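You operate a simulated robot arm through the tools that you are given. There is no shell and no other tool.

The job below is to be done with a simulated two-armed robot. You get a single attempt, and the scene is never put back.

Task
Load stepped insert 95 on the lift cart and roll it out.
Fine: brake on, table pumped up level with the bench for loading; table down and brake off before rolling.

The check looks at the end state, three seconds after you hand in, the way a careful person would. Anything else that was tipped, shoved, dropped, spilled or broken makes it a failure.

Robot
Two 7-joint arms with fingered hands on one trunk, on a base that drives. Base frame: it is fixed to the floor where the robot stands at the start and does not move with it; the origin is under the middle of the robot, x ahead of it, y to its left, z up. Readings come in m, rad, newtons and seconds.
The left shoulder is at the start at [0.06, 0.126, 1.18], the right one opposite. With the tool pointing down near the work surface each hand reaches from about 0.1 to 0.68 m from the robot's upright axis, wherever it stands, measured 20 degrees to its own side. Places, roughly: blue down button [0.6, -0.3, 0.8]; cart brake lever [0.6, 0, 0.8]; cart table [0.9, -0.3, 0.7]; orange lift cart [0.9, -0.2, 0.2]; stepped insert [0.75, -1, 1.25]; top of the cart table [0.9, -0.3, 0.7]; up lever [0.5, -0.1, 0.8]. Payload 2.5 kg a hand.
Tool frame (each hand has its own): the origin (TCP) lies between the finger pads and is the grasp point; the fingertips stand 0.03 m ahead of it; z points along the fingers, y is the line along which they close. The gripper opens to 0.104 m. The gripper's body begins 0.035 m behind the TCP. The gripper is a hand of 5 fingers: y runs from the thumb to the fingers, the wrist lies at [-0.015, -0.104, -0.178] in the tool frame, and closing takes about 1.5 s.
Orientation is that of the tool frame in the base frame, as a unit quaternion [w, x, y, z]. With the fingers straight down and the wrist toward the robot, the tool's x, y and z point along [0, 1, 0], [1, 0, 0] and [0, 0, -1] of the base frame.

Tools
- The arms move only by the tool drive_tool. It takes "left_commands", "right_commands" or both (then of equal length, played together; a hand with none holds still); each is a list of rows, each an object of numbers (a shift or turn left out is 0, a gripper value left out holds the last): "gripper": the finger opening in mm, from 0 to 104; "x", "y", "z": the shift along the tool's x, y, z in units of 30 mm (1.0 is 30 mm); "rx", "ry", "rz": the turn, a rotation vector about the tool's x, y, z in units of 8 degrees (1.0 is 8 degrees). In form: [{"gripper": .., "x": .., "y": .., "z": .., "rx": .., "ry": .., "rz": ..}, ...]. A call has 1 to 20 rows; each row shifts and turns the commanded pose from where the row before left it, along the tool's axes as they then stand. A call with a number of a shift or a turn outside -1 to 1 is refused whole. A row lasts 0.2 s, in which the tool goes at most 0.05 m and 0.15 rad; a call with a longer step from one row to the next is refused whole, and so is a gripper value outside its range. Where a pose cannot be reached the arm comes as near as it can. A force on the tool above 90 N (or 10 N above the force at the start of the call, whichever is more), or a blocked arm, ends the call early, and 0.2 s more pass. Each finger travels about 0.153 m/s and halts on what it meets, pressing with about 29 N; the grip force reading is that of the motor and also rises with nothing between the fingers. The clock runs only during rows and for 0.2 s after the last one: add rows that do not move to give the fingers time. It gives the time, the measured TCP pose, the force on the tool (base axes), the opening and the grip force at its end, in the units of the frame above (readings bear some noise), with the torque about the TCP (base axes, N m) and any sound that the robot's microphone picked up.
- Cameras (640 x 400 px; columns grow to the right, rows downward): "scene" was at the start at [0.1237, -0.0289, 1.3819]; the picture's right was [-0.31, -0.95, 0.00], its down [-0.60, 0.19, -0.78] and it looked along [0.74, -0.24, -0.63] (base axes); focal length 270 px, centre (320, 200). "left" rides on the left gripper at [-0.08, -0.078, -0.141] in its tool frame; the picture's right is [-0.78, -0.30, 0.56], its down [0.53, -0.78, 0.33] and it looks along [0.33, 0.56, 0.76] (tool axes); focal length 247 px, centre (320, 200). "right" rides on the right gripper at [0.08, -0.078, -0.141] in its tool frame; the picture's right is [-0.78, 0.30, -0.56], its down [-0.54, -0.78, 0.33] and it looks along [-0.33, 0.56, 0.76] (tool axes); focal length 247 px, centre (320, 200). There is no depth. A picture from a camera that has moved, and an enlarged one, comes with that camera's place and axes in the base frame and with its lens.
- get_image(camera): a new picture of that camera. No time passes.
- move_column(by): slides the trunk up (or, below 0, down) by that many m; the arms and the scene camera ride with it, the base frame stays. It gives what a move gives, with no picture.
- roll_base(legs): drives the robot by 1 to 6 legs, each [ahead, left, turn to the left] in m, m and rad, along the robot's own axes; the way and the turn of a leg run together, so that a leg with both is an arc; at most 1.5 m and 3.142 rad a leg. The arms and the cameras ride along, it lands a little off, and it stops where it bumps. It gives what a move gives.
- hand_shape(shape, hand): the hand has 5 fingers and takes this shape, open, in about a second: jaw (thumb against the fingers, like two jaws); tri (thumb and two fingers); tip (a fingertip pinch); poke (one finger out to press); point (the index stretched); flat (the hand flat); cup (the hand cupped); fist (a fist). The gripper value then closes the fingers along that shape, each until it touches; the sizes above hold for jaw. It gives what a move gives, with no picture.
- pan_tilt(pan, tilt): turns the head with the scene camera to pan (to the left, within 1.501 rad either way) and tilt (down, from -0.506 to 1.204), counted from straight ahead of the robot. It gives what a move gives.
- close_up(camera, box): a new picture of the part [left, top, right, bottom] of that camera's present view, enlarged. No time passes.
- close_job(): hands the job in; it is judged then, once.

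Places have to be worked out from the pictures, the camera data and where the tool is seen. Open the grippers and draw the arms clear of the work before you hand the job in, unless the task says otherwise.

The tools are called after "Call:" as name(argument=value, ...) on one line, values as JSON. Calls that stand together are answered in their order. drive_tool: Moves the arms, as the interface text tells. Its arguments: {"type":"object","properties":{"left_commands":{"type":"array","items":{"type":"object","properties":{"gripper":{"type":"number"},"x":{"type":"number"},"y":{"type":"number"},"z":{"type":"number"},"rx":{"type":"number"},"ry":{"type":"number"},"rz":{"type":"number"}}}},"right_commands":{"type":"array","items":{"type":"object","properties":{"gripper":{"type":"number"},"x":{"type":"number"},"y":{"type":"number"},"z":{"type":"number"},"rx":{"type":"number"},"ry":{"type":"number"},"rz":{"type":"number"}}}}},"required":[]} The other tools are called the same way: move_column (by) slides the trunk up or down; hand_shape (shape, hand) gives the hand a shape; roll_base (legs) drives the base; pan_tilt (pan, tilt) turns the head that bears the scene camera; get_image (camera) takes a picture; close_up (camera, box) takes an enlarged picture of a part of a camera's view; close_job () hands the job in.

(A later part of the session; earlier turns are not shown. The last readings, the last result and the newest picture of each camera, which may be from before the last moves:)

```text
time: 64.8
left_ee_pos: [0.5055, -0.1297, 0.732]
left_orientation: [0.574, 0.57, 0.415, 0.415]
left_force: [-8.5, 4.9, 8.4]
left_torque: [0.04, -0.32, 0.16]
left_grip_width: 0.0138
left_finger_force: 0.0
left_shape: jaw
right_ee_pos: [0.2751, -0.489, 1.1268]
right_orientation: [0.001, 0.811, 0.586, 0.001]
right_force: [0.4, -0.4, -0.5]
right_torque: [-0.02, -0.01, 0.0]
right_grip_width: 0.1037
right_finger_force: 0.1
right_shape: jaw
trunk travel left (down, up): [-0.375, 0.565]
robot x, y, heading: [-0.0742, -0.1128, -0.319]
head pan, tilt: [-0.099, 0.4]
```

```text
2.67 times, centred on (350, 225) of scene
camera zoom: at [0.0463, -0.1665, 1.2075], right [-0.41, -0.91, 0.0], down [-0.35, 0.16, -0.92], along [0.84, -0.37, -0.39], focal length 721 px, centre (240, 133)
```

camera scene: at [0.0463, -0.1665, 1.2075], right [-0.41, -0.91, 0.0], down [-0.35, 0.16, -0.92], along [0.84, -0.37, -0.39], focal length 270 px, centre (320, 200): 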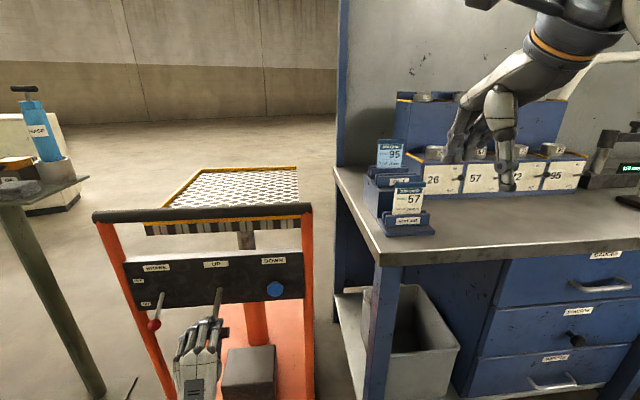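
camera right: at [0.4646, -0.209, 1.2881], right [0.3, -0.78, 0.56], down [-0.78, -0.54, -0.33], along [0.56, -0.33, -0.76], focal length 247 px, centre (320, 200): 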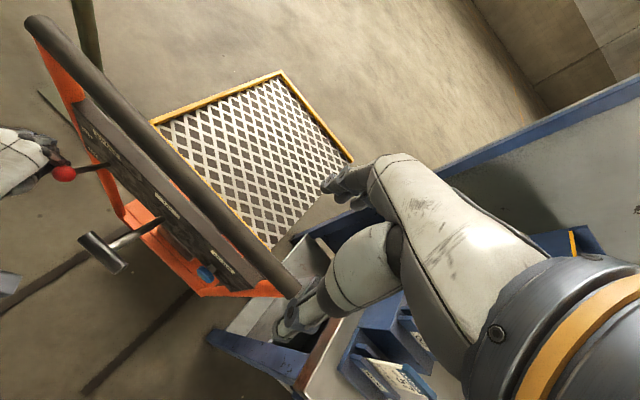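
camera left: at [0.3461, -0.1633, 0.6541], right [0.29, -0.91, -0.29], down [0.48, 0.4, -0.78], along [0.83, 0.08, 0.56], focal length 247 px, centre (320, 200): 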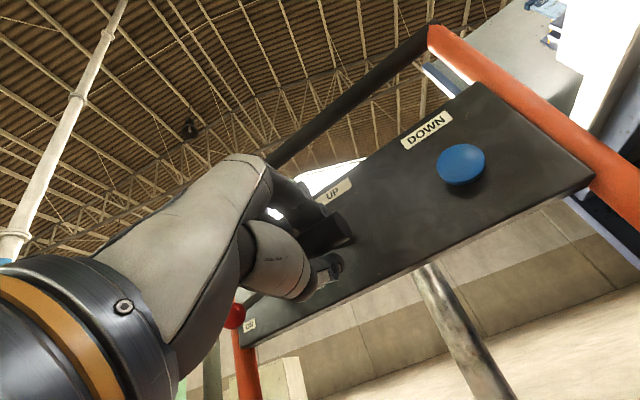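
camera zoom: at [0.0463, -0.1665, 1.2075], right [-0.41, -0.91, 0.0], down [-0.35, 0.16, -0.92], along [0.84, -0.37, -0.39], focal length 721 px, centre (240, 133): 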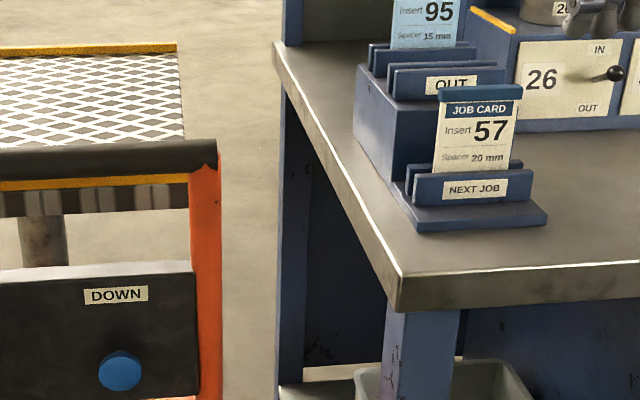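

Triangulated: bench top z≈0.907, table ≈0.875. I return the lever up, release, and raise the trunk for a second viewpoint to measure precisely before the last partial stroke.

Call:
drive_tool(left_commands=[{"y": 0.5, "z": -0.12}, {"y": 0.5, "z": -0.05}, {"y": 0.5}, {"y": 0.5, "z": 0.08}, {"y": 0.5, "z": 0.15}, {"gripper": 85}, {}, {}, {}, {"z": -0.9}, {"z": -0.9}, {"z": -0.9}, {"z": -0.9}, {}])

Call:
move_column(by=0.3)

Call:
pan_tilt(pan=-0.1, tilt=0.7)

Call:
get_image(camera="scene")

Call:
close_up(camera="scene", box=[120, 80, 440, 280])

```text
time: 67.8
left_ee_pos: [0.4049, -0.0991, 0.805]
left_orientation: [0.573, 0.571, 0.416, 0.415]
left_force: [0.6, 0.6, -0.1]
left_torque: [0.02, 0.0, -0.01]
left_grip_width: 0.0852
left_finger_force: 0.1
left_shape: jaw
right_ee_pos: [0.2768, -0.4899, 1.1265]
right_orientation: [-0.001, 0.81, 0.586, 0.001]
right_force: [-0.3, 0.5, -0.2]
right_torque: [0.01, -0.01, 0.0]
right_grip_width: 0.1037
right_finger_force: 0.0
right_shape: jaw
trunk travel left (down, up): [-0.375, 0.565]
robot x, y, heading: [-0.0768, -0.1155, -0.316]
head pan, tilt: [-0.099, 0.4]
```

```text
time: 70.8
left_ee_pos: [0.4044, -0.1001, 1.1044]
left_orientation: [0.573, 0.572, 0.416, 0.414]
left_force: [-0.1, 0.5, -0.7]
left_torque: [-0.03, 0.02, 0.0]
left_grip_width: 0.0848
left_finger_force: 0.1
left_shape: jaw
right_ee_pos: [0.2783, -0.4892, 1.4253]
right_orientation: [-0.001, 0.81, 0.586, 0.0]
right_force: [0.3, -0.4, -0.1]
right_torque: [0.0, -0.01, 0.0]
right_grip_width: 0.1036
right_finger_force: 0.1
right_shape: jaw
trunk travel left (down, up): [-0.675, 0.265]
robot x, y, heading: [-0.0797, -0.1117, -0.32]
head pan, tilt: [-0.099, 0.4]
```

```text
time: 71.7
left_ee_pos: [0.4046, -0.1008, 1.1055]
left_orientation: [0.573, 0.572, 0.416, 0.415]
left_force: [0.1, -0.1, 0.6]
left_torque: [0.01, 0.01, 0.02]
left_grip_width: 0.0845
left_finger_force: 0.0
left_shape: jaw
right_ee_pos: [0.2763, -0.4891, 1.4268]
right_orientation: [0.0, 0.811, 0.586, 0.0]
right_force: [-0.4, 0.7, -0.6]
right_torque: [-0.01, 0.01, 0.03]
right_grip_width: 0.1038
right_finger_force: 0.1
right_shape: jaw
trunk travel left (down, up): [-0.675, 0.265]
robot x, y, heading: [-0.0771, -0.1148, -0.316]
head pan, tilt: [-0.099, 0.7]
```

```text
taken
camera scene: at [0.0405, -0.1637, 1.4806], right [-0.41, -0.91, 0.0], down [-0.59, 0.26, -0.77], along [0.7, -0.31, -0.64], focal length 270 px, centre (320, 200)
```

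scene: 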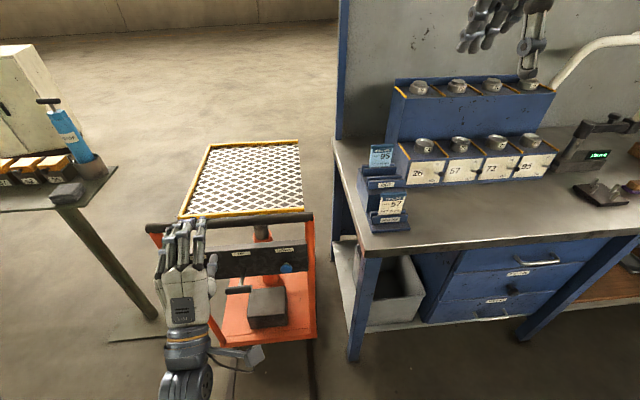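

```text
2.00 times, centred on (280, 180) of scene
camera zoom: at [0.0405, -0.1637, 1.4806], right [-0.41, -0.91, 0.0], down [-0.59, 0.26, -0.77], along [0.7, -0.31, -0.64], focal length 541 px, centre (400, 240)
```

zoom: 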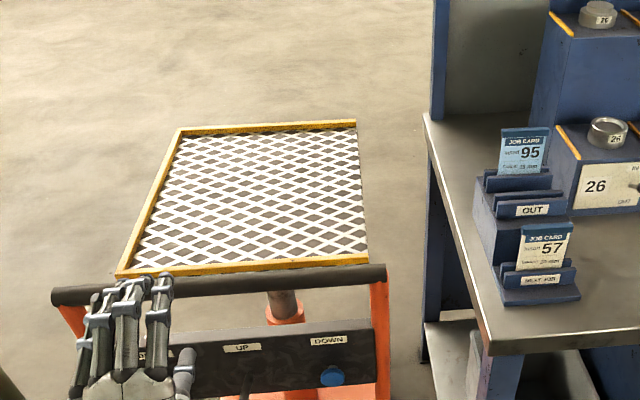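

Table back/front corners triangulate to z≈0.865–0.87. I zoom on the bench corner for a precise bench height.

Call:
close_up(camera="scene", box=[320, 130, 480, 260])

Call:
close_up(camera="scene", box=[340, 220, 400, 270])

```text
3.08 times, centred on (400, 195) of scene
camera zoom: at [0.0405, -0.1637, 1.4806], right [-0.41, -0.91, 0.0], down [-0.59, 0.26, -0.77], along [0.7, -0.31, -0.64], focal length 832 px, centre (74, 215)
```

zoom: 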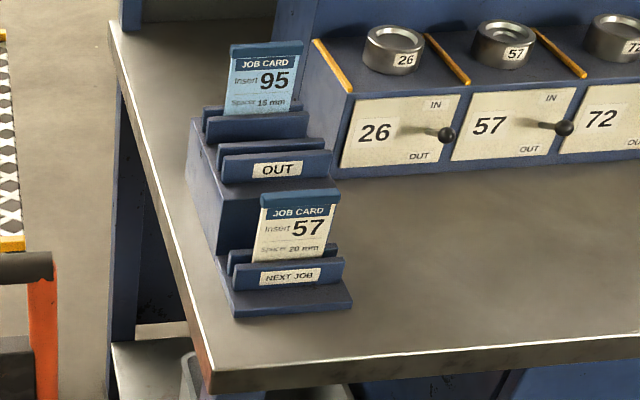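

```text
8.00 times, centred on (370, 245) of scene
camera zoom: at [0.0405, -0.1637, 1.4806], right [-0.41, -0.91, 0.0], down [-0.59, 0.26, -0.77], along [0.7, -0.31, -0.64], focal length 2164 px, centre (-80, -160)
```

zoom: 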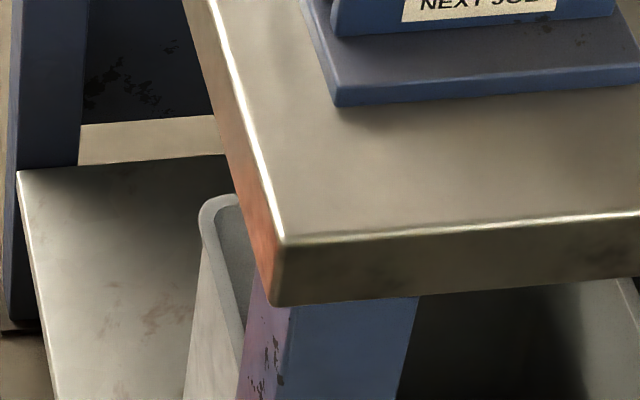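

Table ≈0.877 vs bench ≈0.877 – level within a centimetre. Now I look closely at the rack for the stepped insert 95.

Call:
close_up(camera="scene", box=[390, 60, 570, 190])

Call:
close_up(camera="scene", box=[480, 60, 570, 120])

Call:
get_image(camera="right")

```text
3.08 times, centred on (480, 125) of scene
camera zoom: at [0.0405, -0.1637, 1.4806], right [-0.41, -0.91, 0.0], down [-0.59, 0.26, -0.77], along [0.7, -0.31, -0.64], focal length 832 px, centre (-172, 431)
```

zoom: 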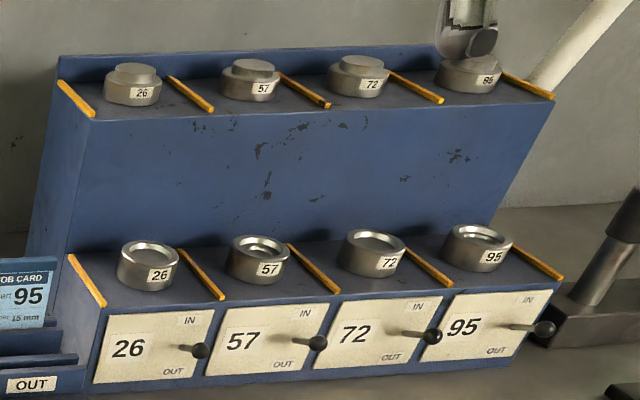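

```text
6.67 times, centred on (525, 90) of scene
camera zoom: at [0.0405, -0.1637, 1.4806], right [-0.41, -0.91, 0.0], down [-0.59, 0.26, -0.77], along [0.7, -0.31, -0.64], focal length 1803 px, centre (-1047, 933)
```

zoom: 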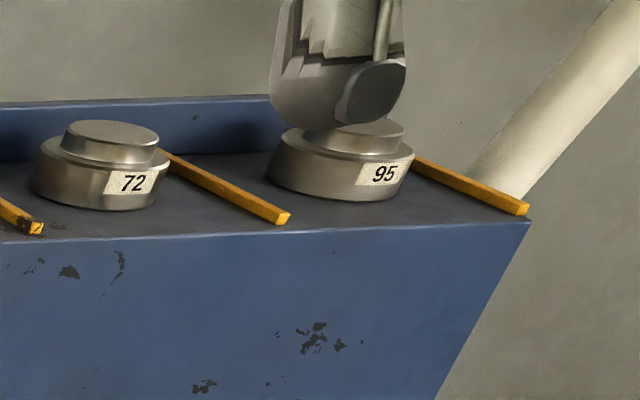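

```text
taken
camera right: at [0.2269, -0.3883, 1.5678], right [0.04, -0.83, 0.56], down [-0.91, -0.26, -0.33], along [0.42, -0.49, -0.76], focal length 247 px, centre (320, 200)
```

right: 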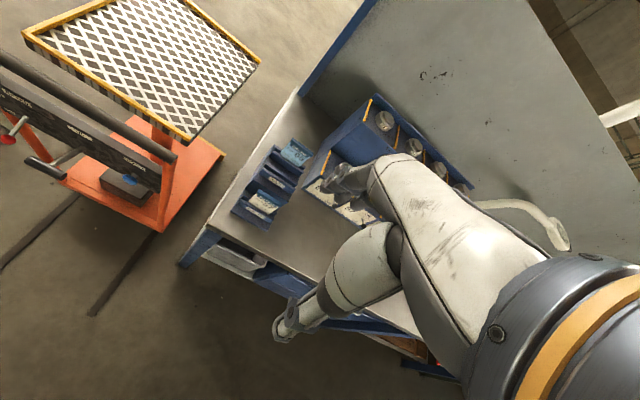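

Upper-row insert 95 (stepped, ≈77 mm base with 51 mm boss) triangulates to (0.64,-1.22,1.18). I retract the left hand a bit, then strafe right along the bench front.

Call:
drive_tool(left_commands=[{"y": 0.9, "z": -0.8, "x": 0.4}, {"y": 0.9, "z": -0.8, "x": 0.4}, {"y": 0.9, "z": -0.8, "x": 0.4}, {"y": 0.9, "z": -0.8, "x": 0.4}, {}])

Call:
roll_base(legs=[[0.0, -0.62, 0.0]])

Call:
pan_tilt(pan=-0.2, tilt=0.6)

Call:
get_image(camera="scene")

Call:
get_image(camera="right")

```text
time: 72.8
left_ee_pos: [0.3281, -0.0233, 1.2125]
left_orientation: [0.574, 0.572, 0.416, 0.413]
left_force: [-0.4, 0.9, 0.7]
left_torque: [0.0, 0.0, -0.01]
left_grip_width: 0.0848
left_finger_force: 0.1
left_shape: jaw
right_ee_pos: [0.2765, -0.4902, 1.4251]
right_orientation: [0.001, 0.811, 0.585, 0.001]
right_force: [0.9, -0.2, -0.6]
right_torque: [-0.01, 0.0, -0.03]
right_grip_width: 0.1037
right_finger_force: 0.1
right_shape: jaw
trunk travel left (down, up): [-0.675, 0.265]
robot x, y, heading: [-0.0812, -0.1134, -0.321]
head pan, tilt: [-0.099, 0.7]
```

```text
time: 76.3
left_ee_pos: [0.1343, -0.6133, 1.2131]
left_orientation: [0.574, 0.572, 0.415, 0.414]
left_force: [0.1, 0.4, 0.0]
left_torque: [0.0, -0.03, 0.0]
left_grip_width: 0.0845
left_finger_force: 0.0
left_shape: jaw
right_ee_pos: [0.0784, -1.0791, 1.4264]
right_orientation: [0.001, 0.812, 0.584, 0.0]
right_force: [-0.7, -0.9, -0.4]
right_torque: [0.04, 0.0, -0.01]
right_grip_width: 0.1037
right_finger_force: 0.2
right_shape: jaw
trunk travel left (down, up): [-0.675, 0.265]
robot x, y, heading: [-0.275, -0.7001, -0.321]
head pan, tilt: [-0.099, 0.7]
```

```text
time: 77.0
left_ee_pos: [0.1331, -0.6146, 1.212]
left_orientation: [0.574, 0.573, 0.415, 0.413]
left_force: [0.2, -0.1, -0.5]
left_torque: [0.04, 0.01, 0.05]
left_grip_width: 0.0847
left_finger_force: 0.1
left_shape: jaw
right_ee_pos: [0.0783, -1.0793, 1.4261]
right_orientation: [0.0, 0.812, 0.583, 0.001]
right_force: [-0.4, -0.3, 1.2]
right_torque: [0.02, -0.02, 0.04]
right_grip_width: 0.1037
right_finger_force: 0.1
right_shape: jaw
trunk travel left (down, up): [-0.675, 0.265]
robot x, y, heading: [-0.2759, -0.7016, -0.325]
head pan, tilt: [-0.201, 0.6]
```

```text
taken
camera scene: at [-0.1571, -0.7625, 1.4891], right [-0.5, -0.87, 0.0], down [-0.49, 0.28, -0.82], along [0.71, -0.41, -0.57], focal length 270 px, centre (320, 200)
```

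scene: 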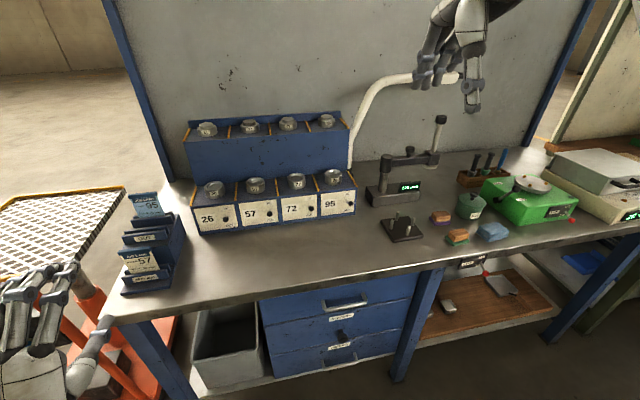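

```text
taken
camera right: at [0.0293, -0.9784, 1.5679], right [0.03, -0.83, 0.56], down [-0.91, -0.26, -0.33], along [0.42, -0.49, -0.76], focal length 247 px, centre (320, 200)
```

right: 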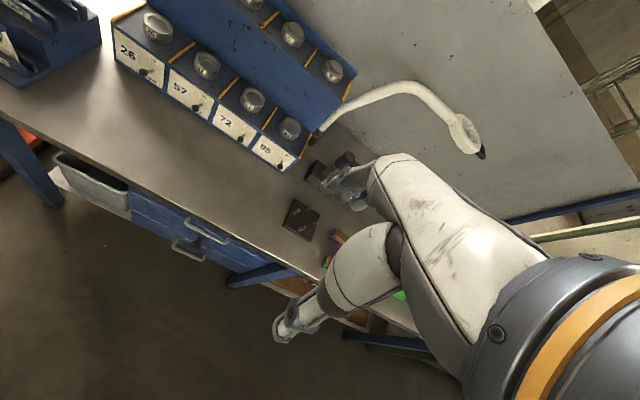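

Position refined: insert 95 ≈(0.65,-1.255,1.18). I raise the trunk for clearance, draw the left hand back, then drive up to the bench.

Call:
move_column(by=0.15)

Call:
drive_tool(left_commands=[{"z": -0.8, "x": 0.3}, {"z": -0.8, "x": 0.3}, {"z": -0.8, "x": 0.3}, {}])

Call:
roll_base(legs=[[0.25, 0.0, 0.0]])

Call:
pan_tilt(pan=-0.2, tilt=0.8)

Call:
get_image(camera="scene")

Call:
get_image(camera="right")

```text
time: 78.8
left_ee_pos: [0.1323, -0.6137, 1.3616]
left_orientation: [0.575, 0.573, 0.414, 0.412]
left_force: [-0.4, 0.3, -0.4]
left_torque: [-0.01, -0.02, 0.01]
left_grip_width: 0.0848
left_finger_force: 0.1
left_shape: jaw
right_ee_pos: [0.0787, -1.08, 1.5761]
right_orientation: [-0.001, 0.812, 0.584, 0.001]
right_force: [0.0, 0.1, 0.3]
right_torque: [-0.03, 0.01, 0.02]
right_grip_width: 0.1037
right_finger_force: 0.0
right_shape: jaw
trunk travel left (down, up): [-0.825, 0.115]
robot x, y, heading: [-0.2721, -0.6992, -0.325]
head pan, tilt: [-0.201, 0.6]
```

```text
time: 79.8
left_ee_pos: [0.077, -0.5631, 1.3519]
left_orientation: [0.575, 0.572, 0.414, 0.413]
left_force: [0.1, 0.0, 0.1]
left_torque: [0.0, 0.03, -0.02]
left_grip_width: 0.085
left_finger_force: 0.1
left_shape: jaw
left hand out of reach, approached as far as the arm can: row 2, 3
right_ee_pos: [0.078, -1.0801, 1.5756]
right_orientation: [0.0, 0.811, 0.584, 0.0]
right_force: [-0.6, 0.0, 0.5]
right_torque: [0.0, -0.01, 0.01]
right_grip_width: 0.1038
right_finger_force: 0.1
right_shape: jaw
trunk travel left (down, up): [-0.825, 0.115]
robot x, y, heading: [-0.2736, -0.7065, -0.327]
head pan, tilt: [-0.201, 0.6]
```

```text
time: 81.6
left_ee_pos: [0.3114, -0.6441, 1.3528]
left_orientation: [0.574, 0.572, 0.415, 0.414]
left_force: [0.5, -0.1, -0.6]
left_torque: [-0.03, 0.04, 0.03]
left_grip_width: 0.0845
left_finger_force: 0.1
left_shape: jaw
right_ee_pos: [0.3112, -1.1587, 1.5768]
right_orientation: [0.0, 0.811, 0.585, 0.0]
right_force: [0.1, 0.3, -0.6]
right_torque: [0.0, 0.01, -0.02]
right_grip_width: 0.1037
right_finger_force: 0.0
right_shape: jaw
trunk travel left (down, up): [-0.825, 0.115]
robot x, y, heading: [-0.0379, -0.7816, -0.324]
head pan, tilt: [-0.201, 0.6]
```

```text
time: 82.3
left_ee_pos: [0.3102, -0.6415, 1.3513]
left_orientation: [0.574, 0.572, 0.414, 0.414]
left_force: [0.1, -0.2, -0.6]
left_torque: [-0.01, -0.03, 0.0]
left_grip_width: 0.0847
left_finger_force: 0.0
left_shape: jaw
right_ee_pos: [0.3134, -1.1592, 1.5753]
right_orientation: [0.0, 0.811, 0.584, 0.0]
right_force: [0.3, -0.6, 0.1]
right_torque: [0.02, -0.03, 0.03]
right_grip_width: 0.1036
right_finger_force: 0.1
right_shape: jaw
trunk travel left (down, up): [-0.825, 0.115]
robot x, y, heading: [-0.0383, -0.7804, -0.325]
head pan, tilt: [-0.201, 0.799]
```

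```text
taken
camera scene: at [0.0707, -0.8376, 1.6224], right [-0.5, -0.87, 0.0], down [-0.62, 0.36, -0.7], along [0.6, -0.35, -0.72], focal length 270 px, centre (320, 200)
```

scene: 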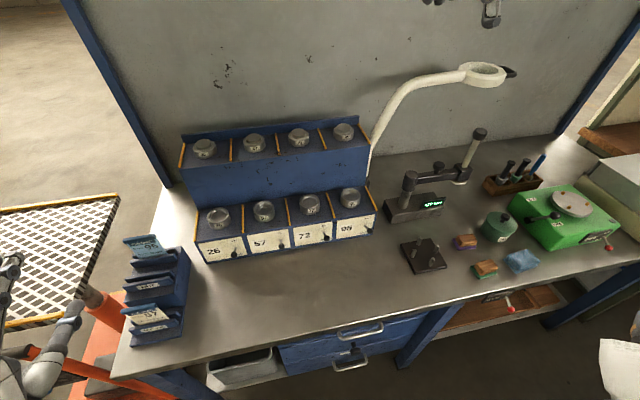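

```text
taken
camera right: at [0.2635, -1.0573, 1.7181], right [0.03, -0.83, 0.56], down [-0.91, -0.26, -0.33], along [0.42, -0.49, -0.76], focal length 247 px, centre (320, 200)
```

right: 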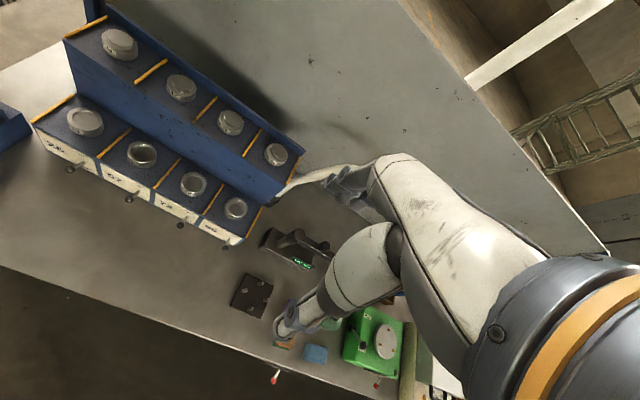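

Refined: insert 95 at (0.661,-1.26), top z≈1.20. I drive 0.19 m more forward, with all arms high.

Call:
roll_base(legs=[[0.19, 0.0, 0.0]])

Call:
pan_tilt(pan=-0.35, tilt=0.8)

Call:
get_image(camera="scene")

Call:
close_up(camera="right", box=[200, 60, 360, 190])

```text
time: 83.9
left_ee_pos: [0.4918, -0.7033, 1.3523]
left_orientation: [0.574, 0.571, 0.415, 0.414]
left_force: [-1.0, -0.4, 0.4]
left_torque: [0.04, -0.01, 0.02]
left_grip_width: 0.0847
left_finger_force: 0.1
left_shape: jaw
right_ee_pos: [0.4938, -1.2186, 1.5755]
right_orientation: [0.0, 0.811, 0.585, -0.001]
right_force: [-1.0, -0.2, -0.8]
right_torque: [0.0, 0.01, 0.02]
right_grip_width: 0.1037
right_finger_force: 0.0
right_shape: jaw
trunk travel left (down, up): [-0.825, 0.115]
robot x, y, heading: [0.1456, -0.8384, -0.324]
head pan, tilt: [-0.201, 0.799]
```

```text
time: 84.6
left_ee_pos: [0.4912, -0.7019, 1.3523]
left_orientation: [0.574, 0.573, 0.414, 0.413]
left_force: [0.7, -0.1, 0.8]
left_torque: [-0.02, 0.01, -0.03]
left_grip_width: 0.0847
left_finger_force: 0.0
left_shape: jaw
right_ee_pos: [0.4929, -1.2195, 1.5764]
right_orientation: [0.0, 0.812, 0.584, 0.001]
right_force: [0.5, -0.9, -0.5]
right_torque: [0.0, -0.03, 0.03]
right_grip_width: 0.1035
right_finger_force: 0.1
right_shape: jaw
trunk travel left (down, up): [-0.825, 0.115]
robot x, y, heading: [0.144, -0.8398, -0.325]
head pan, tilt: [-0.351, 0.799]
```

```text
taken
camera scene: at [0.2442, -0.9079, 1.6223], right [-0.62, -0.78, 0.0], down [-0.56, 0.45, -0.7], along [0.54, -0.43, -0.72], focal length 270 px, centre (320, 200)
```

scene: 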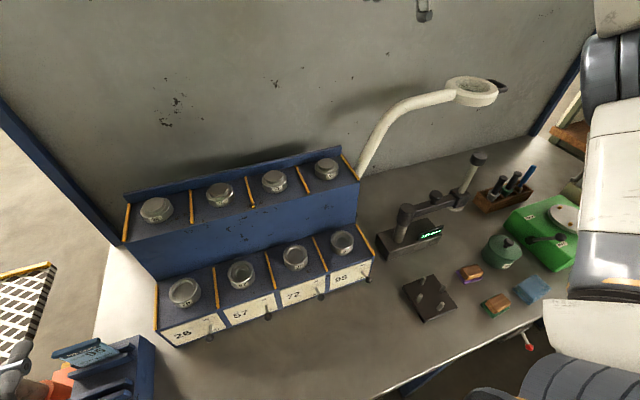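

```text
3.08 times, centred on (280, 125) of right
camera zoom: at [0.4439, -1.1174, 1.7182], right [0.03, -0.83, 0.56], down [-0.91, -0.26, -0.33], along [0.42, -0.49, -0.76], focal length 760 px, centre (443, 431)
```

zoom: 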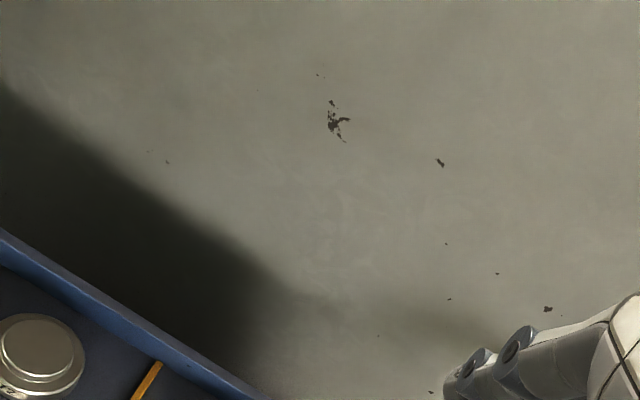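

Call:
get_image(camera="right")

Call:
close_up(camera="scene", box=[250, 140, 390, 230])

```text
taken
camera right: at [0.4439, -1.1174, 1.7182], right [0.03, -0.83, 0.56], down [-0.91, -0.26, -0.33], along [0.42, -0.49, -0.76], focal length 247 px, centre (320, 200)
```

right: 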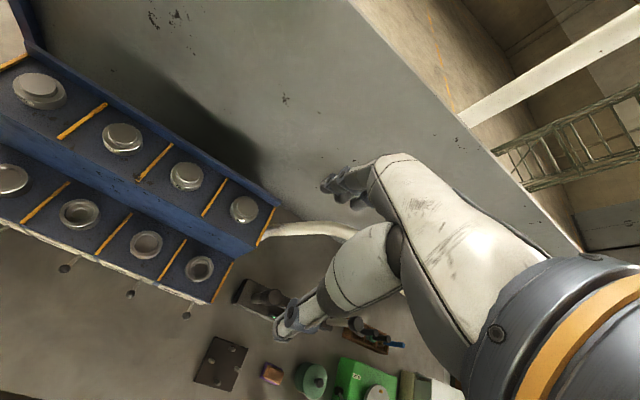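

```text
4.44 times, centred on (320, 185) of scene
camera zoom: at [0.2442, -0.9079, 1.6223], right [-0.62, -0.78, 0.0], down [-0.56, 0.45, -0.7], along [0.54, -0.43, -0.72], focal length 1202 px, centre (320, 267)
```

zoom: 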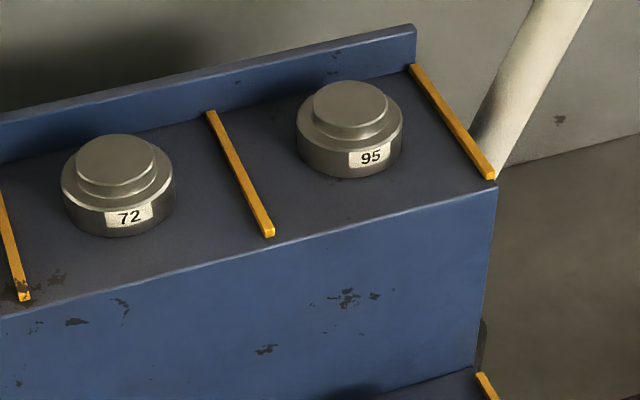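

Clear view: the stepped insert 95 sits between two yellow bars with ~25 mm behind it; base ≈60 mm, boss ≈42 mm. I use the "tri" shape so spare fingers don't catch on the bar, and check how it looks.

Call:
hand_shape(shape="tri", hand="right")

Call:
drive_tool(right_commands=[{"y": 0.9, "z": 0.8, "x": 0.1}, {"y": 0.9, "z": 0.8, "x": 0.1}, {"y": 0.9, "z": 0.8, "x": 0.1}, {"y": 0.9, "z": 0.8, "x": 0.1}, {}])

Call:
pan_tilt(pan=-0.35, tilt=0.6)

Call:
get_image(camera="scene")

Call:
get_image(camera="right")

```text
time: 85.5
left_ee_pos: [0.4913, -0.7024, 1.353]
left_orientation: [0.575, 0.572, 0.414, 0.414]
left_force: [-0.5, 0.9, 0.4]
left_torque: [0.01, -0.01, 0.04]
left_grip_width: 0.0848
left_finger_force: 0.0
left_shape: jaw
right_ee_pos: [0.4931, -1.2187, 1.5759]
right_orientation: [0.001, 0.812, 0.584, 0.0]
right_force: [0.6, -0.2, 0.5]
right_torque: [-0.04, 0.02, -0.01]
right_grip_width: 0.1035
right_finger_force: 0.1
right_shape: tri
trunk travel left (down, up): [-0.825, 0.115]
robot x, y, heading: [0.1357, -0.8429, -0.322]
head pan, tilt: [-0.351, 0.799]
```

```text
time: 86.7
left_ee_pos: [0.4897, -0.7025, 1.3523]
left_orientation: [0.575, 0.572, 0.413, 0.413]
left_force: [0.0, 0.3, -0.1]
left_torque: [-0.02, -0.01, 0.01]
left_grip_width: 0.0848
left_finger_force: 0.1
left_shape: jaw
right_ee_pos: [0.6, -1.2394, 1.4801]
right_orientation: [0.001, 0.811, 0.585, 0.001]
right_force: [-0.7, 0.6, 0.5]
right_torque: [-0.04, 0.0, -0.02]
right_grip_width: 0.1037
right_finger_force: 0.1
right_shape: tri
trunk travel left (down, up): [-0.825, 0.115]
robot x, y, heading: [0.1436, -0.8393, -0.322]
head pan, tilt: [-0.351, 0.799]
```

```text
time: 87.4
left_ee_pos: [0.4903, -0.7036, 1.3528]
left_orientation: [0.574, 0.573, 0.414, 0.413]
left_force: [-0.2, 0.0, 0.7]
left_torque: [-0.04, -0.02, -0.03]
left_grip_width: 0.0846
left_finger_force: 0.2
left_shape: jaw
right_ee_pos: [0.6002, -1.2418, 1.4803]
right_orientation: [0.0, 0.812, 0.584, 0.0]
right_force: [-0.9, 0.4, 0.2]
right_torque: [0.0, -0.01, 0.01]
right_grip_width: 0.1041
right_finger_force: 0.0
right_shape: tri
trunk travel left (down, up): [-0.825, 0.115]
robot x, y, heading: [0.1391, -0.8424, -0.326]
head pan, tilt: [-0.351, 0.6]
```

```text
taken
camera scene: at [0.2502, -0.9127, 1.6391], right [-0.62, -0.78, 0.0], down [-0.44, 0.35, -0.82], along [0.64, -0.51, -0.57], focal length 270 px, centre (320, 200)
```

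scene: 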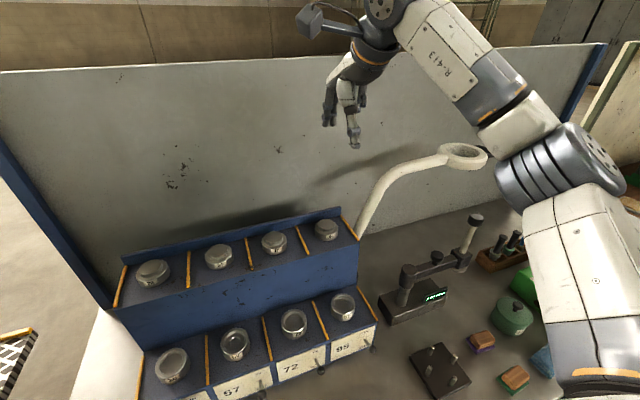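

```text
taken
camera right: at [0.5506, -1.1398, 1.6227], right [0.03, -0.83, 0.56], down [-0.91, -0.26, -0.33], along [0.42, -0.49, -0.76], focal length 247 px, centre (320, 200)
```

right: 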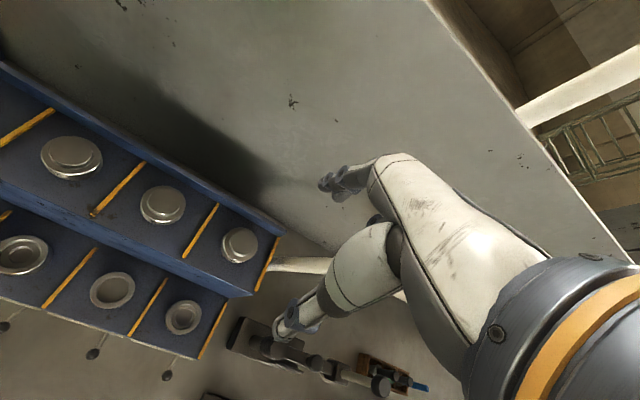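

The tri hand looks right. Insert centre estimate is (0.656,-1.256). I go above it and descend to ~9 cm over it with an 80 mm opening.

Call:
drive_tool(right_commands=[{"y": 0.48, "z": 0.9, "x": 0.03, "gripper": 84}, {"y": 0.48, "z": 0.9, "x": 0.03}, {"y": 0.48, "z": 0.9, "x": 0.03}, {"y": 0.48, "z": 0.9, "x": 0.03}, {"z": 0.9}, {"z": 0.9}, {"z": 0.6}, {}])

Call:
get_image(camera="right")

Call:
close_up(camera="scene", box=[240, 130, 400, 260])

```text
time: 89.2
left_ee_pos: [0.4909, -0.7035, 1.352]
left_orientation: [0.575, 0.572, 0.413, 0.413]
left_force: [-0.5, -0.7, -0.5]
left_torque: [-0.02, -0.03, 0.01]
left_grip_width: 0.0847
left_finger_force: 0.1
left_shape: jaw
right_ee_pos: [0.6551, -1.2565, 1.2998]
right_orientation: [0.001, 0.812, 0.584, 0.0]
right_force: [0.1, 0.0, -0.2]
right_torque: [0.0, -0.01, -0.02]
right_grip_width: 0.0843
right_finger_force: 0.2
right_shape: tri
trunk travel left (down, up): [-0.825, 0.115]
robot x, y, heading: [0.141, -0.8424, -0.322]
head pan, tilt: [-0.351, 0.6]
```

```text
taken
camera right: at [0.6065, -1.155, 1.4421], right [0.03, -0.83, 0.56], down [-0.91, -0.26, -0.33], along [0.42, -0.49, -0.76], focal length 247 px, centre (320, 200)
```

right: 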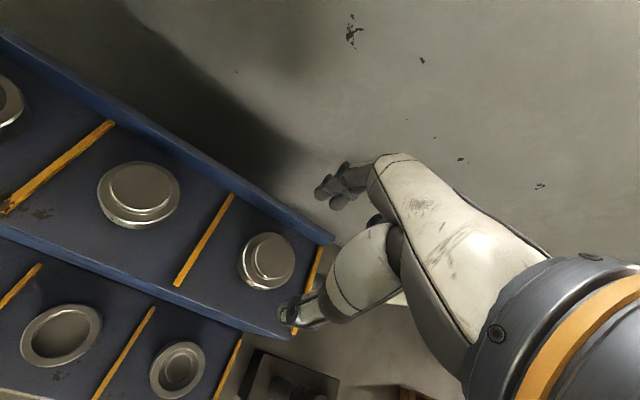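

```text
3.08 times, centred on (320, 195) of scene
camera zoom: at [0.2501, -0.9126, 1.6392], right [-0.62, -0.78, 0.0], down [-0.44, 0.35, -0.83], along [0.64, -0.52, -0.56], focal length 832 px, centre (320, 215)
```

zoom: 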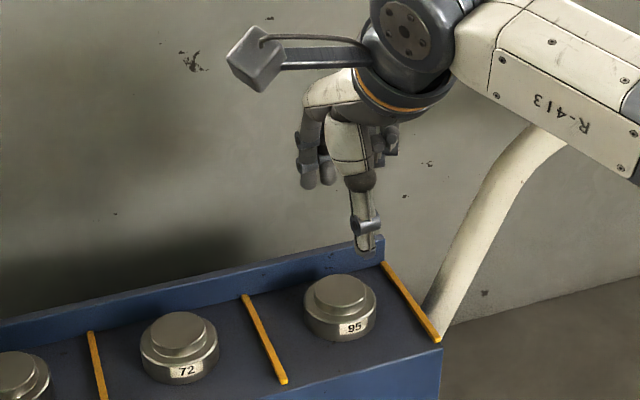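

Right-camera geometry puts the boss top ~0.10 m below the TCP (z≈1.20), nearly centred. I narrow to 76 mm and descend to z≈1.235 to check clearances.

Call:
drive_tool(right_commands=[{"gripper": 76, "x": 0.09}, {"z": 0.5}, {"z": 0.5}, {"z": 0.5}, {"z": 0.5}, {}])

Call:
get_image(camera="right")

Call:
close_up(camera="scene", box=[270, 170, 390, 260])

```text
time: 90.6
left_ee_pos: [0.4904, -0.7023, 1.3516]
left_orientation: [0.575, 0.573, 0.414, 0.413]
left_force: [0.1, -0.8, 0.3]
left_torque: [0.03, -0.01, -0.01]
left_grip_width: 0.0848
left_finger_force: 0.1
left_shape: jaw
right_ee_pos: [0.6554, -1.2537, 1.2403]
right_orientation: [0.002, 0.811, 0.585, 0.0]
right_force: [-0.2, -0.1, 0.1]
right_torque: [0.02, -0.01, 0.0]
right_grip_width: 0.0763
right_finger_force: 0.0
right_shape: tri
trunk travel left (down, up): [-0.825, 0.115]
robot x, y, heading: [0.1404, -0.8429, -0.321]
head pan, tilt: [-0.351, 0.6]
```

```text
taken
camera right: at [0.6065, -1.1529, 1.382], right [0.03, -0.83, 0.56], down [-0.91, -0.26, -0.33], along [0.42, -0.49, -0.76], focal length 247 px, centre (320, 200)
```

right: 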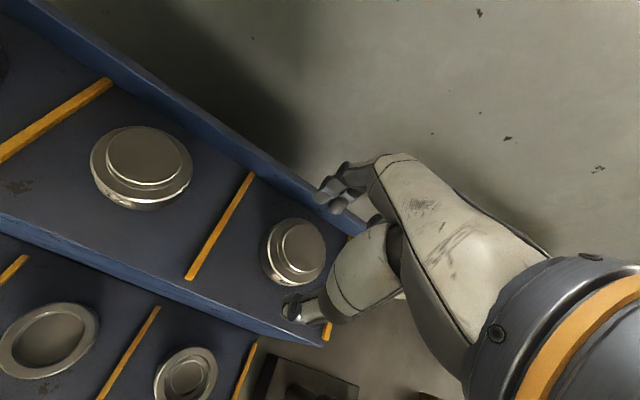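

```text
4.44 times, centred on (330, 215) of scene
camera zoom: at [0.2501, -0.9126, 1.6392], right [-0.62, -0.78, 0.0], down [-0.44, 0.35, -0.83], along [0.64, -0.52, -0.56], focal length 1202 px, centre (276, 133)
```

zoom: 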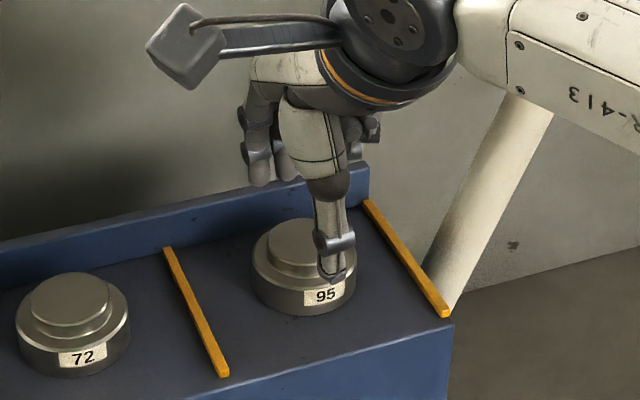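

Centred to within ~3 mm. I zoom on the gap between the fingers and the rack's back lip before lowering.

Call:
close_up(camera="right", box=[230, 150, 390, 330])

```text
2.22 times, centred on (310, 240) of right
camera zoom: at [0.6065, -1.1529, 1.382], right [0.03, -0.83, 0.56], down [-0.91, -0.26, -0.33], along [0.42, -0.49, -0.76], focal length 549 px, centre (342, 111)
```

zoom: 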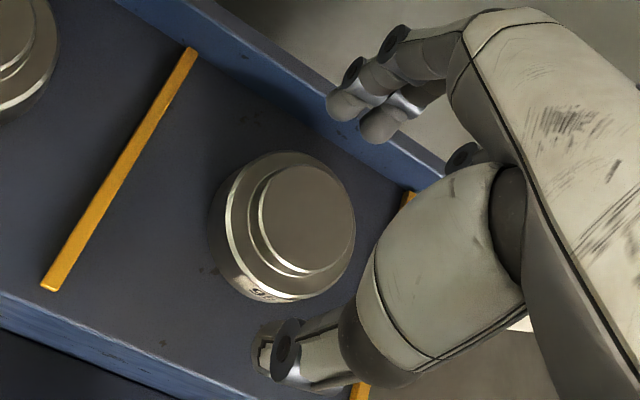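

Lip is about 59 mm behind the centre, so fingers (≈52 mm) clear it. I lower the last 36 mm in small steps.

Call:
drive_tool(right_commands=[{"z": 0.3}, {"z": 0.3}, {"z": 0.3}, {"z": 0.3}, {}])

Call:
close_up(camera="right", box=[230, 150, 390, 330])

Call:
close_up(camera="scene", box=[270, 170, 390, 260])

```text
time: 91.8
left_ee_pos: [0.49, -0.7029, 1.3521]
left_orientation: [0.575, 0.572, 0.414, 0.414]
left_force: [0.3, -0.8, 0.3]
left_torque: [-0.01, 0.0, 0.01]
left_grip_width: 0.085
left_finger_force: 0.0
left_shape: jaw
right_ee_pos: [0.6575, -1.255, 1.2039]
right_orientation: [0.0, 0.812, 0.584, 0.0]
right_force: [0.3, 0.9, 0.0]
right_torque: [0.02, -0.03, 0.03]
right_grip_width: 0.0762
right_finger_force: 0.1
right_shape: tri
trunk travel left (down, up): [-0.825, 0.115]
robot x, y, heading: [0.1407, -0.8405, -0.323]
head pan, tilt: [-0.351, 0.6]
```

```text
2.22 times, centred on (310, 240) of right
camera zoom: at [0.6073, -1.1531, 1.3459], right [0.03, -0.83, 0.56], down [-0.91, -0.26, -0.33], along [0.42, -0.49, -0.76], focal length 549 px, centre (342, 111)
```

zoom: 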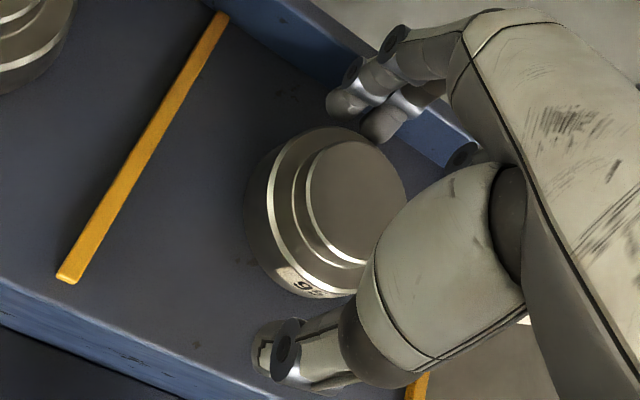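

```text
4.44 times, centred on (330, 215) of scene
camera zoom: at [0.2501, -0.9127, 1.6392], right [-0.62, -0.78, 0.0], down [-0.44, 0.35, -0.83], along [0.64, -0.52, -0.56], focal length 1202 px, centre (276, 133)
```

zoom: 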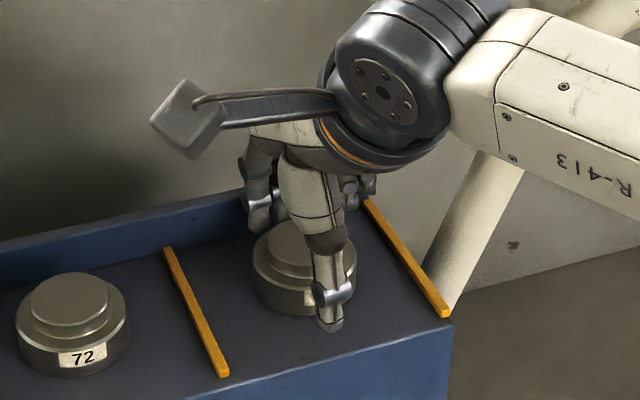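

Boss sits right at the TCP, fingertips at the level of the base. I close on it.

Call:
drive_tool(right_commands=[{"gripper": 40}, {}, {}, {}, {}, {}, {}, {}])

Call:
close_up(camera="right", box=[230, 150, 390, 330])

Call:
close_up(camera="scene", box=[270, 170, 390, 260])

```text
time: 93.6
left_ee_pos: [0.4918, -0.7039, 1.3517]
left_orientation: [0.574, 0.572, 0.414, 0.414]
left_force: [-0.4, 0.3, -0.3]
left_torque: [0.0, -0.04, 0.01]
left_grip_width: 0.0847
left_finger_force: 0.1
left_shape: jaw
right_ee_pos: [0.6577, -1.2539, 1.2036]
right_orientation: [0.0, 0.812, 0.584, 0.0]
right_force: [-1.0, 0.8, -0.5]
right_torque: [0.07, 0.06, -0.02]
right_grip_width: 0.0519
right_finger_force: 28.8
right_shape: tri
trunk travel left (down, up): [-0.825, 0.115]
robot x, y, heading: [0.1441, -0.8443, -0.322]
head pan, tilt: [-0.351, 0.6]
```

```text
2.22 times, centred on (310, 240) of right
camera zoom: at [0.6075, -1.1531, 1.346], right [0.03, -0.83, 0.56], down [-0.91, -0.26, -0.33], along [0.42, -0.49, -0.76], focal length 549 px, centre (342, 111)
```

zoom: 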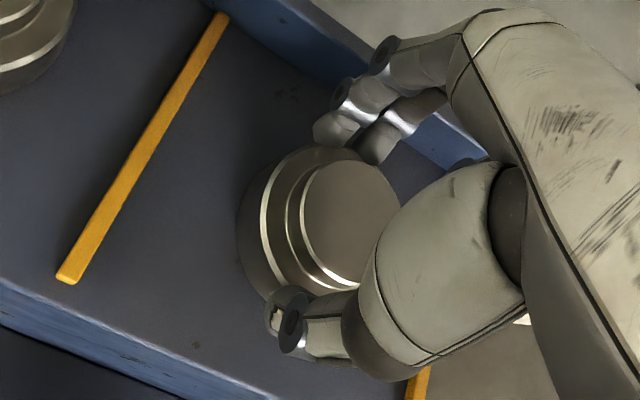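

```text
4.44 times, centred on (330, 215) of scene
camera zoom: at [0.2503, -0.9128, 1.6391], right [-0.62, -0.78, 0.0], down [-0.44, 0.35, -0.82], along [0.64, -0.52, -0.57], focal length 1202 px, centre (276, 133)
```

zoom: 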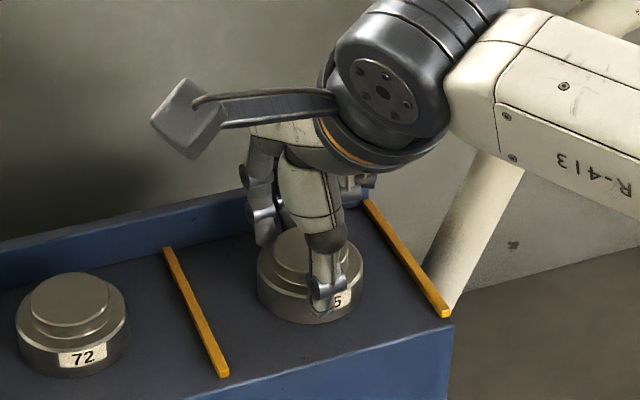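

Firm grip (52 mm, 29 N). I lift gently.

Call:
drive_tool(right_commands=[{"z": -0.2}, {"z": -0.4}, {"z": -0.5}, {"z": -0.5}, {"z": -0.5}, {"z": -0.5}, {}])

Call:
close_up(camera="right", box=[230, 150, 390, 330])

Call:
get_image(camera="scene")

```text
time: 95.2
left_ee_pos: [0.4904, -0.7036, 1.3528]
left_orientation: [0.574, 0.572, 0.414, 0.414]
left_force: [-0.4, -0.1, 0.7]
left_torque: [0.0, 0.0, 0.02]
left_grip_width: 0.0845
left_finger_force: 0.1
left_shape: jaw
right_ee_pos: [0.6565, -1.2542, 1.281]
right_orientation: [0.0, 0.812, 0.584, 0.0]
right_force: [0.6, -0.5, -6.0]
right_torque: [0.06, -0.01, 0.02]
right_grip_width: 0.052
right_finger_force: 29.2
right_shape: tri
trunk travel left (down, up): [-0.825, 0.115]
robot x, y, heading: [0.1394, -0.8445, -0.325]
head pan, tilt: [-0.351, 0.6]
```

```text
2.22 times, centred on (310, 240) of right
camera zoom: at [0.6074, -1.1532, 1.4238], right [0.04, -0.83, 0.56], down [-0.91, -0.26, -0.33], along [0.42, -0.49, -0.76], focal length 549 px, centre (342, 111)
```

zoom: 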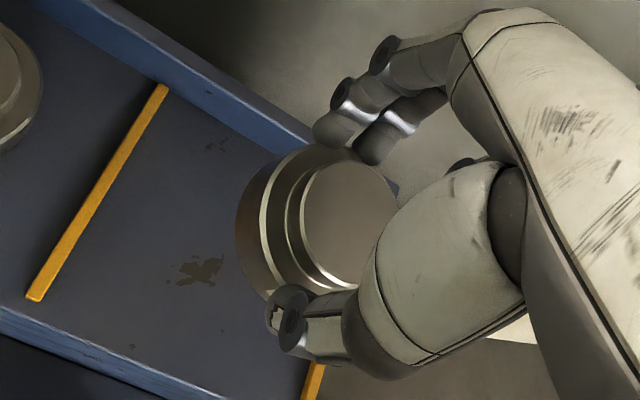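

```text
taken
camera scene: at [0.2509, -0.9134, 1.6391], right [-0.62, -0.78, 0.0], down [-0.44, 0.35, -0.82], along [0.64, -0.51, -0.57], focal length 270 px, centre (320, 200)
```

scene: 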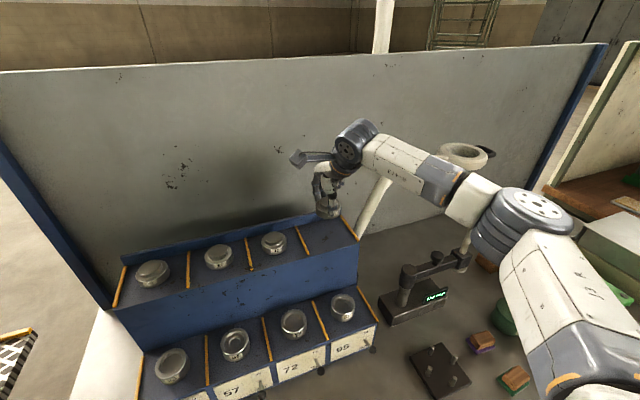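

The insert is held (≈6 N). I raise and draw it in toward the robot, then back away from the bench.

Call:
drive_tool(right_commands=[{"z": -0.9}, {"z": -0.9}, {"z": -0.8, "y": -0.7}, {"z": -0.6, "y": -0.8}, {"z": -0.4, "y": -0.9}, {"y": -0.9}, {"y": -0.9}, {}])

Call:
roll_base(legs=[[-0.42, 0.0, 0.0]])

Call:
get_image(camera="scene")

Call:
get_image(camera="right")

```text
time: 97.0
left_ee_pos: [0.4926, -0.7035, 1.3515]
left_orientation: [0.575, 0.572, 0.414, 0.413]
left_force: [-0.1, 0.2, -0.3]
left_torque: [-0.01, 0.0, 0.02]
left_grip_width: 0.0848
left_finger_force: 0.0
left_shape: jaw
right_ee_pos: [0.5376, -1.2137, 1.3889]
right_orientation: [0.0, 0.811, 0.584, 0.0]
right_force: [0.7, 0.6, -5.1]
right_torque: [0.04, -0.04, -0.03]
right_grip_width: 0.0455
right_finger_force: 29.2
right_shape: tri
trunk travel left (down, up): [-0.825, 0.115]
robot x, y, heading: [0.1397, -0.8413, -0.319]
head pan, tilt: [-0.351, 0.6]
```

```text
time: 99.6
left_ee_pos: [0.0932, -0.571, 1.3524]
left_orientation: [0.575, 0.572, 0.414, 0.414]
left_force: [-1.1, -0.4, -0.4]
left_torque: [0.02, -0.05, 0.02]
left_grip_width: 0.0848
left_finger_force: 0.2
left_shape: jaw
right_ee_pos: [0.1393, -1.082, 1.3887]
right_orientation: [0.0, 0.811, 0.585, 0.0]
right_force: [-0.4, 0.7, -6.2]
right_torque: [0.04, -0.05, 0.0]
right_grip_width: 0.0456
right_finger_force: 29.3
right_shape: tri
trunk travel left (down, up): [-0.825, 0.115]
robot x, y, heading: [-0.2584, -0.7105, -0.325]
head pan, tilt: [-0.351, 0.6]
```

```text
taken
camera scene: at [-0.1472, -0.78, 1.6391], right [-0.62, -0.78, 0.0], down [-0.44, 0.35, -0.82], along [0.64, -0.51, -0.57], focal length 270 px, centre (320, 200)
```

scene: 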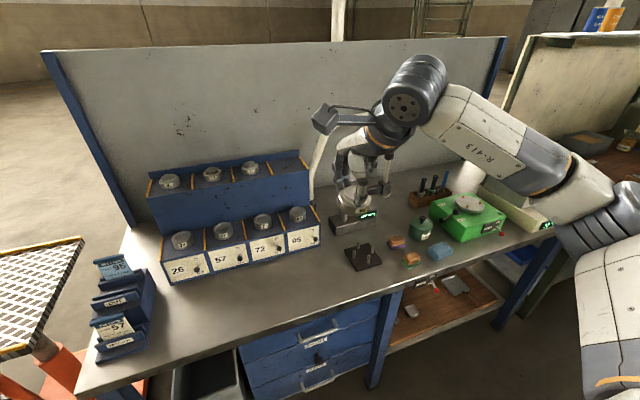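

```text
taken
camera right: at [0.0901, -0.9796, 1.5312], right [0.04, -0.83, 0.56], down [-0.91, -0.26, -0.33], along [0.42, -0.49, -0.76], focal length 247 px, centre (320, 200)
```

right: 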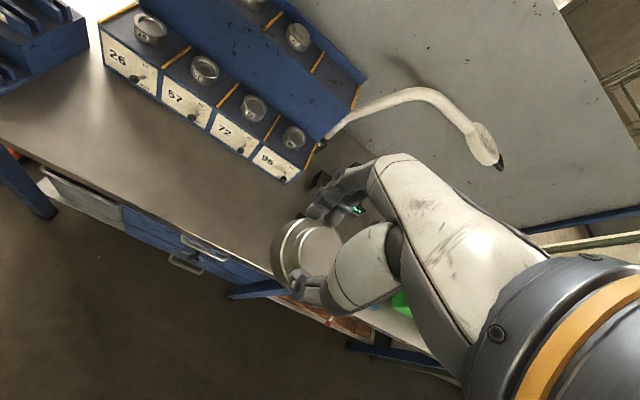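

Grip width dropped from 52 to 46 mm, so I check the insert in the hand before going further.

Call:
close_up(camera="right", box=[230, 150, 390, 330])

Call:
close_up(camera="scene", box=[310, 130, 410, 220])

```text
2.22 times, centred on (310, 240) of right
camera zoom: at [0.0901, -0.9796, 1.5312], right [0.04, -0.83, 0.56], down [-0.91, -0.26, -0.33], along [0.42, -0.49, -0.76], focal length 549 px, centre (342, 111)
```

zoom: 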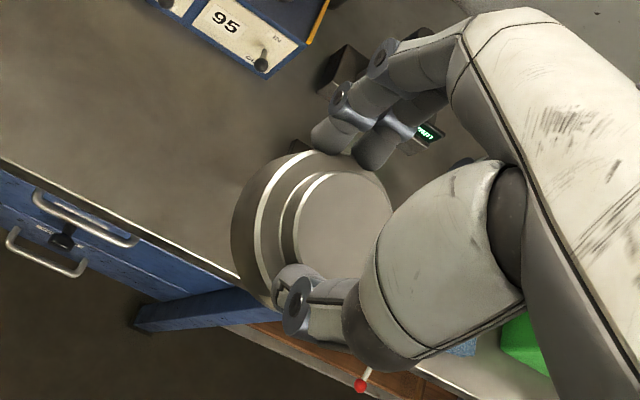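

```text
4.44 times, centred on (360, 175) of scene
camera zoom: at [-0.1472, -0.78, 1.6391], right [-0.62, -0.78, 0.0], down [-0.44, 0.35, -0.82], along [0.64, -0.51, -0.57], focal length 1202 px, centre (142, 311)
```

zoom: 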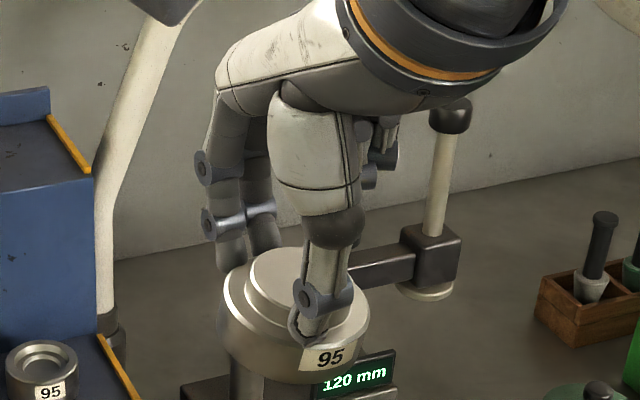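

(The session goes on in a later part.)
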